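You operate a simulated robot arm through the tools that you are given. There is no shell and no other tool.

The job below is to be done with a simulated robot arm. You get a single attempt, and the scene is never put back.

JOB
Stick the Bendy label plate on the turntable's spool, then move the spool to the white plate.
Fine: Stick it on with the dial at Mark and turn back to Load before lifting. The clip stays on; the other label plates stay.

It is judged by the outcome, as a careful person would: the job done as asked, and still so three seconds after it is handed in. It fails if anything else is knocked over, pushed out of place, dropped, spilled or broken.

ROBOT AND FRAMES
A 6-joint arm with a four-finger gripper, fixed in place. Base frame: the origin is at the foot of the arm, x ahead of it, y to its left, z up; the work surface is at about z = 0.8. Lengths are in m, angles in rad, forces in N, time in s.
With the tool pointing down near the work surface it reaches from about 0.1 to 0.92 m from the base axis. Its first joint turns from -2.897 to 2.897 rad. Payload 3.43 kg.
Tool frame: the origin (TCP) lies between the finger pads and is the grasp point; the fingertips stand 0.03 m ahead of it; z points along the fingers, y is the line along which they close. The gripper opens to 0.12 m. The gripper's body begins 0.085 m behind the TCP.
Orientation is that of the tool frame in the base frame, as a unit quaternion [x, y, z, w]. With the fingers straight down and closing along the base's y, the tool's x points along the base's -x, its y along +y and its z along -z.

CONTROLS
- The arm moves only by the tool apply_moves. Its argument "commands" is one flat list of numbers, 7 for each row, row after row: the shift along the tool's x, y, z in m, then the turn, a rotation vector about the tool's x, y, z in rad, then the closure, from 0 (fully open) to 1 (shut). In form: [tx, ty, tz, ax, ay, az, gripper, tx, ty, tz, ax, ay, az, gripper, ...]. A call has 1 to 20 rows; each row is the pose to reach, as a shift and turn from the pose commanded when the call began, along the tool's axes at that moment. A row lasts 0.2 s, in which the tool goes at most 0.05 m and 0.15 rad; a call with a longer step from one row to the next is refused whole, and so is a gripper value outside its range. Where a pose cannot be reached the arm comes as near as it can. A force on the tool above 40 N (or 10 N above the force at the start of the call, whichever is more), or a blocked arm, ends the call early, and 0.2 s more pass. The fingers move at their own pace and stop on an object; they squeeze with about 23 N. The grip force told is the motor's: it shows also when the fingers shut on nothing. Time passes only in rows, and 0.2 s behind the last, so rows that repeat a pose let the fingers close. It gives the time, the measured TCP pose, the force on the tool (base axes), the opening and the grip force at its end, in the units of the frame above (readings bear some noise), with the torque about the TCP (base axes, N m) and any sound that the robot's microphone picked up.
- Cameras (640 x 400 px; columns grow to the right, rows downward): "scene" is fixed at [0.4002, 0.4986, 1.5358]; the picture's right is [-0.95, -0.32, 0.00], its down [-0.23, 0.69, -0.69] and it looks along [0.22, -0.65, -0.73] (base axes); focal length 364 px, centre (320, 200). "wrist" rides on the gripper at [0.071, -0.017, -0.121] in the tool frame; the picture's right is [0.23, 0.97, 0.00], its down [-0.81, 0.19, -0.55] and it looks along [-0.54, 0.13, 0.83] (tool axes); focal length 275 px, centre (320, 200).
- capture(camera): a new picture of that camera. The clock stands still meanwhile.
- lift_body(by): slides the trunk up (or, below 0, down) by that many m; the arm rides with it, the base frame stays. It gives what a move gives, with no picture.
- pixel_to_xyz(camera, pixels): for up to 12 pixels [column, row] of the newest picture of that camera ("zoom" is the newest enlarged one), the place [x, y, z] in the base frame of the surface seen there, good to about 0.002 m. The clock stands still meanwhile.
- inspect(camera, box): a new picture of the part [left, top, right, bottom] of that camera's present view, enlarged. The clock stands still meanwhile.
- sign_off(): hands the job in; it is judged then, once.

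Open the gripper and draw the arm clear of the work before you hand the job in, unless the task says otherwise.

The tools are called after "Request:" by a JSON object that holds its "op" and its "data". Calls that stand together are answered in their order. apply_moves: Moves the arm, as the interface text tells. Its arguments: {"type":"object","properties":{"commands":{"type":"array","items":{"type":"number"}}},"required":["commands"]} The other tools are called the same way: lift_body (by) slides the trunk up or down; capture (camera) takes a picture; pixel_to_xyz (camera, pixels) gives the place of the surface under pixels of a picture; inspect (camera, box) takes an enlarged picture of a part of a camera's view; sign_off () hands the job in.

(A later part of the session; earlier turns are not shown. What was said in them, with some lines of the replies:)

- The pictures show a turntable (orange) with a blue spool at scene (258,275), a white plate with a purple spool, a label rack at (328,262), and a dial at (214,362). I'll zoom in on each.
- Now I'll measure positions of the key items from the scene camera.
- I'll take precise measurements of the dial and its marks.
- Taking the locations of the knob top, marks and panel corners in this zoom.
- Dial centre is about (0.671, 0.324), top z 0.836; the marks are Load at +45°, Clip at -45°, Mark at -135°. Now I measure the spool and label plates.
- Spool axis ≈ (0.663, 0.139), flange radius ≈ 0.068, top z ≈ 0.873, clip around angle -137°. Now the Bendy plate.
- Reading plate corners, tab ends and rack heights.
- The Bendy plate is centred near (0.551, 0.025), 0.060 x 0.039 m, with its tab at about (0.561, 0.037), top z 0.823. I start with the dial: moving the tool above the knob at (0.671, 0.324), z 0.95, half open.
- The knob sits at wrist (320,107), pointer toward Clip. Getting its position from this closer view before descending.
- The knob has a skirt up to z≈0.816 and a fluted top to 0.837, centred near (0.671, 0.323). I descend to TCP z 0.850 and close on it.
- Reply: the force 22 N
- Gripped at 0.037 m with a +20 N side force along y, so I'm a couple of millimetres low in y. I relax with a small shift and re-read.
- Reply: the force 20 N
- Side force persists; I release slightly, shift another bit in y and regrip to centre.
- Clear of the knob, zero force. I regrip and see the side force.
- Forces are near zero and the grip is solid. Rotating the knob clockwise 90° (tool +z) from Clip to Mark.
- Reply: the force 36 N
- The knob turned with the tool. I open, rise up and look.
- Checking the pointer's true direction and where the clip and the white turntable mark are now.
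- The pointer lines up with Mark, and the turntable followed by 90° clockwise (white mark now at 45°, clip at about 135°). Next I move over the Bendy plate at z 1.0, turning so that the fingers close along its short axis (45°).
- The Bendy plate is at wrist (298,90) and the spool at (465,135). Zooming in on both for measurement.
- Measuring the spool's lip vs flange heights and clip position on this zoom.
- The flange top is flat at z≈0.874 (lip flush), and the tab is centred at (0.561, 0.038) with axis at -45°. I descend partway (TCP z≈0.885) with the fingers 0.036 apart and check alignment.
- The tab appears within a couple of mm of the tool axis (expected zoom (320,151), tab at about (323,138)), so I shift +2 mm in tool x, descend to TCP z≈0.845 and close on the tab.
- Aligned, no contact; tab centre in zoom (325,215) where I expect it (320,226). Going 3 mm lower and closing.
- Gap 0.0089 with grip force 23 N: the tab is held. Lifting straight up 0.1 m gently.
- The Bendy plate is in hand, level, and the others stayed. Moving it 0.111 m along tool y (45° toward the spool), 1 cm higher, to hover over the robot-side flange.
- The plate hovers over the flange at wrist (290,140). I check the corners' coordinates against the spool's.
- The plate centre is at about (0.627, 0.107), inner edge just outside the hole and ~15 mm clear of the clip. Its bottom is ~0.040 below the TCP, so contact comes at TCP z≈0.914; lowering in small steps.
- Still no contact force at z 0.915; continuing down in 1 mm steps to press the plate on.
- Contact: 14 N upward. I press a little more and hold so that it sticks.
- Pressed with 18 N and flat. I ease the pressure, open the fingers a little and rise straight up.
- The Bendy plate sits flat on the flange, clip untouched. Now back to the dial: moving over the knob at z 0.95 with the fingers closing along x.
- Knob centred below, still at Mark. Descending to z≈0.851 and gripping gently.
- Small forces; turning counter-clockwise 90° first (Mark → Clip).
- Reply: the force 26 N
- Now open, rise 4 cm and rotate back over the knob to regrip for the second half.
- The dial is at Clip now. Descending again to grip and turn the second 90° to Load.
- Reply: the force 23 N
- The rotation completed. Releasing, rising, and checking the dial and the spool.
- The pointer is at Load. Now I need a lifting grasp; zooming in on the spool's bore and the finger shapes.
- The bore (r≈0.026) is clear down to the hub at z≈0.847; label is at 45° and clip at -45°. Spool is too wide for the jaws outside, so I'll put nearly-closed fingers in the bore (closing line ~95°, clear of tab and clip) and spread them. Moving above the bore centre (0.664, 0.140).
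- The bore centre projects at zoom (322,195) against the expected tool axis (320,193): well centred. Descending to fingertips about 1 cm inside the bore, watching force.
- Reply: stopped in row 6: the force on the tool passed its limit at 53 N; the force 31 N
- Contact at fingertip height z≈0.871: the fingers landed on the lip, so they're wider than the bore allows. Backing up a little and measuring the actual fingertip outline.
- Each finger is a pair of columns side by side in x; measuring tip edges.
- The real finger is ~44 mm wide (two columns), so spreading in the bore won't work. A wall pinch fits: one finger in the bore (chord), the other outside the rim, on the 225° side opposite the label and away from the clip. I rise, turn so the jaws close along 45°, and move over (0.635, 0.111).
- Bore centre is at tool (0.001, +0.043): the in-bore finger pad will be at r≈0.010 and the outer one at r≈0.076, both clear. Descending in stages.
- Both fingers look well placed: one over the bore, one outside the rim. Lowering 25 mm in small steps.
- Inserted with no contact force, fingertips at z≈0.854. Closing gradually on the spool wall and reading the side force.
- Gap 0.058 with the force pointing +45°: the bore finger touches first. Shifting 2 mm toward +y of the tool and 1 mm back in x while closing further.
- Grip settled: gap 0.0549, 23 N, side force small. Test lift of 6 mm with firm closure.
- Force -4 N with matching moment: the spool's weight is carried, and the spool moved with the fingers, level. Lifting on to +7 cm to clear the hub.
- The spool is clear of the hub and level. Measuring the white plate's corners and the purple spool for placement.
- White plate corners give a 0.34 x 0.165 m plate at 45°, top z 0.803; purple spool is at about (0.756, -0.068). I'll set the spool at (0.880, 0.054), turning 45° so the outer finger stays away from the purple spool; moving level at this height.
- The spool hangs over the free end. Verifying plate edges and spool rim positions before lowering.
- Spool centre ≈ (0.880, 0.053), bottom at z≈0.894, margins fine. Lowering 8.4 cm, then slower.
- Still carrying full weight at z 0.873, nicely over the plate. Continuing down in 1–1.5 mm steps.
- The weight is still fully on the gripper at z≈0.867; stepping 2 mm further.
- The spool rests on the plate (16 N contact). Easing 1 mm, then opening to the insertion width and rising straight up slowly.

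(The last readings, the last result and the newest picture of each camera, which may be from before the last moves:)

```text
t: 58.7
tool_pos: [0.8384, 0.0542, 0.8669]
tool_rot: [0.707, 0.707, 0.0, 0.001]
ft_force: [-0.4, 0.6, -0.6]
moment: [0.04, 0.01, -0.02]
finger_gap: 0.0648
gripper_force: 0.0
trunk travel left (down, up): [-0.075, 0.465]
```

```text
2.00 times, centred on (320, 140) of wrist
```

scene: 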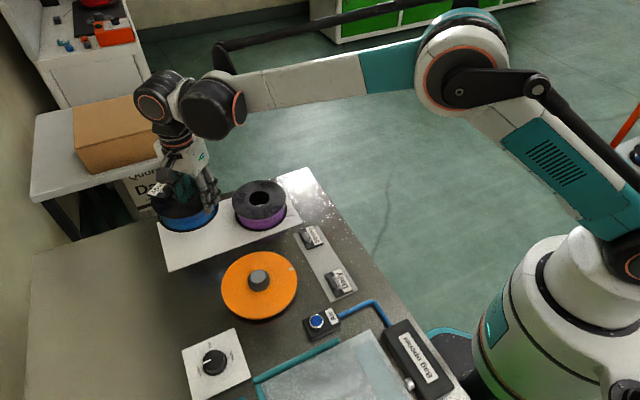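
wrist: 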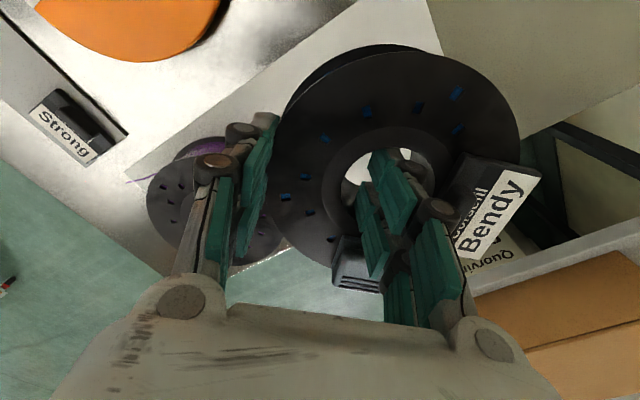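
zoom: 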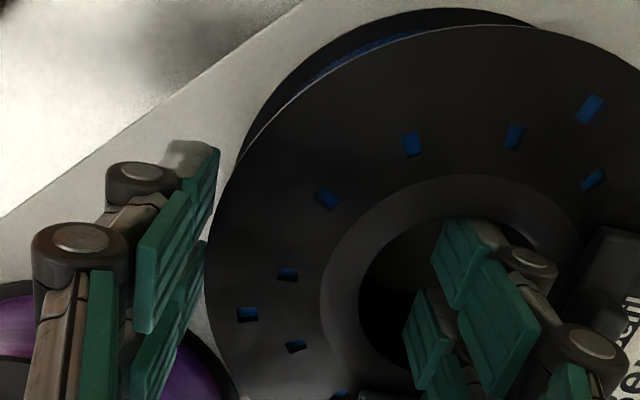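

The fingers are free with no force. Rising straight up.

Request:
{"op": "apply_moves", "data": {"commands": [0, 0, -0.004, 0, 0, 0, 0.46, 0, 0, -0.009, 0, 0, 0, 0.46, 0, 0, -0.015, 0, 0, 0, 0.46, 0, 0, -0.022, 0, 0, 0, 0.46, 0, 0, -0.04, 0, 0, 0, 0.46, 0, 0, -0.07, 0, 0, 0, 0.46, 0, 0, -0.11, 0, 0, 0, 0.46, 0, 0, -0.15, 0, 0, 0, 0.46]}}

Request:
{"op": "capture", "data": {"camera": "wrist"}}

Request:
{"op": "capture", "data": {"camera": "scene"}}

```text
t: 60.5
tool_pos: [0.841, 0.0536, 1.0156]
tool_rot: [0.707, 0.707, 0.001, 0.0]
ft_force: [-0.2, -0.2, -0.8]
moment: [0.02, -0.01, -0.01]
finger_gap: 0.0649
gripper_force: 0.0
trunk travel left (down, up): [-0.075, 0.465]
```

```text
taken
```

wrist: 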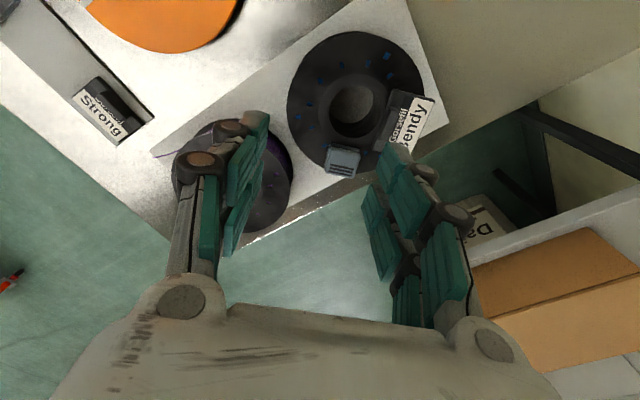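

```text
taken
```

scene: 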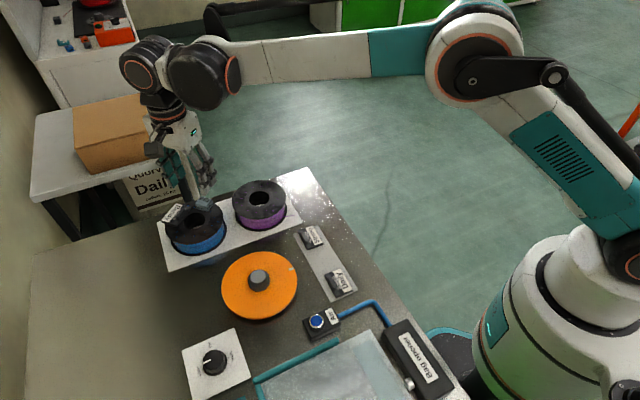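

The spool stands on the white plate with label and clip on. Withdrawing the arm up and back toward the start pose with the gripper open.

Request:
{"op": "apply_moves", "data": {"commands": [0, 0, -0.04, 0, 0, 0, 0.3, 0, 0, -0.08, 0, 0, 0, 0, 0, 0, -0.12, 0, 0, 0, 0, 0.005, -0.04, -0.14, 0, 0, 0, 0, 0.01, -0.08, -0.15, 0, 0, 0, 0, 0.015, -0.125, -0.15, 0, 0, 0, 0, 0.02, -0.17, -0.15, 0, 0, 0, 0, 0.025, -0.215, -0.15, 0, 0, 0, 0, 0.03, -0.26, -0.15, 0, 0, 0, 0, 0.035, -0.3, -0.15, 0, 0, 0, 0, 0.04, -0.33, -0.15, 0, 0, 0, 0, 0.04, -0.33, -0.15, 0, 0, 0, 0]}}

Request:
{"op": "capture", "data": {"camera": "scene"}}

Request:
{"op": "inspect", "data": {"camera": "scene", "box": [140, 160, 360, 310]}}

Request:
{"op": "inspect", "data": {"camera": "scene", "box": [150, 180, 250, 280]}}

Request:
{"op": "inspect", "data": {"camera": "scene", "box": [180, 325, 250, 400]}}

```text
t: 62.8
tool_pos: [0.6102, 0.0925, 1.1523]
tool_rot: [0.713, 0.701, 0.0, 0.0]
ft_force: [0.1, -0.4, -0.2]
moment: [0.02, 0.04, 0.02]
finger_gap: 0.1198
gripper_force: 0.0
trunk travel left (down, up): [-0.075, 0.465]
stopped in row 11: the arm was blocked; the commanded pose is now the measured one
```

```text
taken
```

scene: 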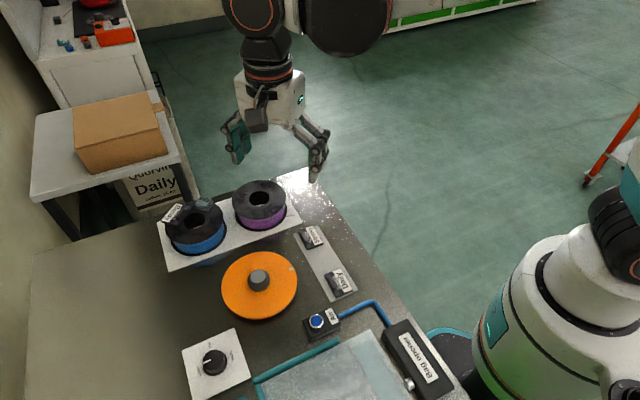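

```text
2.67 times, centred on (250, 235) of scene
```

zoom: 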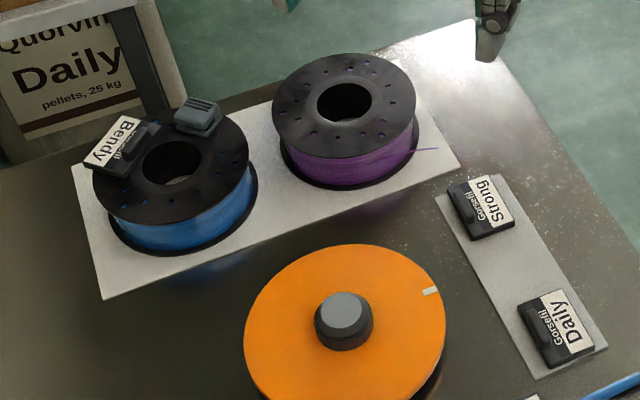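

```text
4.00 times, centred on (200, 230) of scene
```

zoom: 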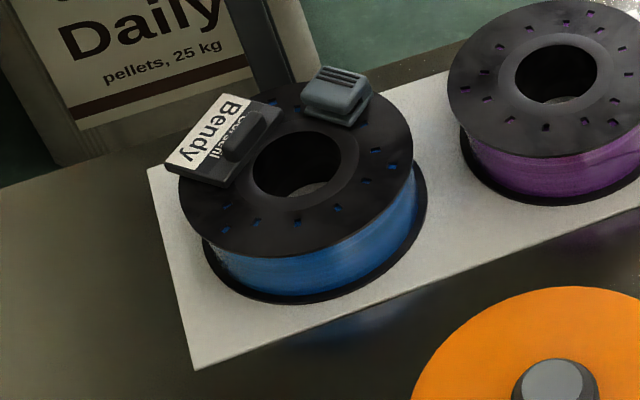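

```text
5.33 times, centred on (215, 362) of scene
```

zoom: 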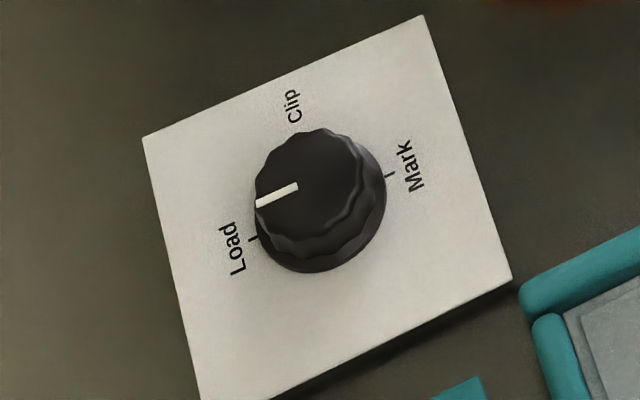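

Everything is in place: the blue spool is on the white plate with the Bendy plate and clip on it. Strong and Daily are still in the rack, the dial is at Load, and the purple spool hasn't moved. The retreat stopped one row short of the planned pose (the arm reported itself blocked), but it is well above and clear of the work with the gripper open and no load, so I hand in.

Request:
{"op": "sign_off", "data": {}}

```text
The job is handed in.
```

I stuck the Bendy label plate on the turntable's spool and moved the spool to the free end of the white plate, and I've handed the job in. I haven't seen the judge's result.

- **Dial:** I turned it to Mark before sticking the plate on, then back to Load before lifting the spool.
- **Label plate:** It lies flat on the top flange, pressed on with about 18 N. It stayed put through the lift and the move.
- **Other items:** The clip is still on. The Strong and Daily plates are in the rack, and the purple spool hasn't moved.
- **Contact during the lift:** My first attempt was to grip the spool from inside its centre hole. The fingers hit the edge of the hole at about 53 N and the arm stopped. I saw no damage or shift, and switched to gripping the wall with one finger in the hole and one outside the rim.
- **Arm at hand-in:** The retreat stopped about 10 cm short of the planned pose because the arm reported itself blocked. It was well above the work, with the gripper open and empty.
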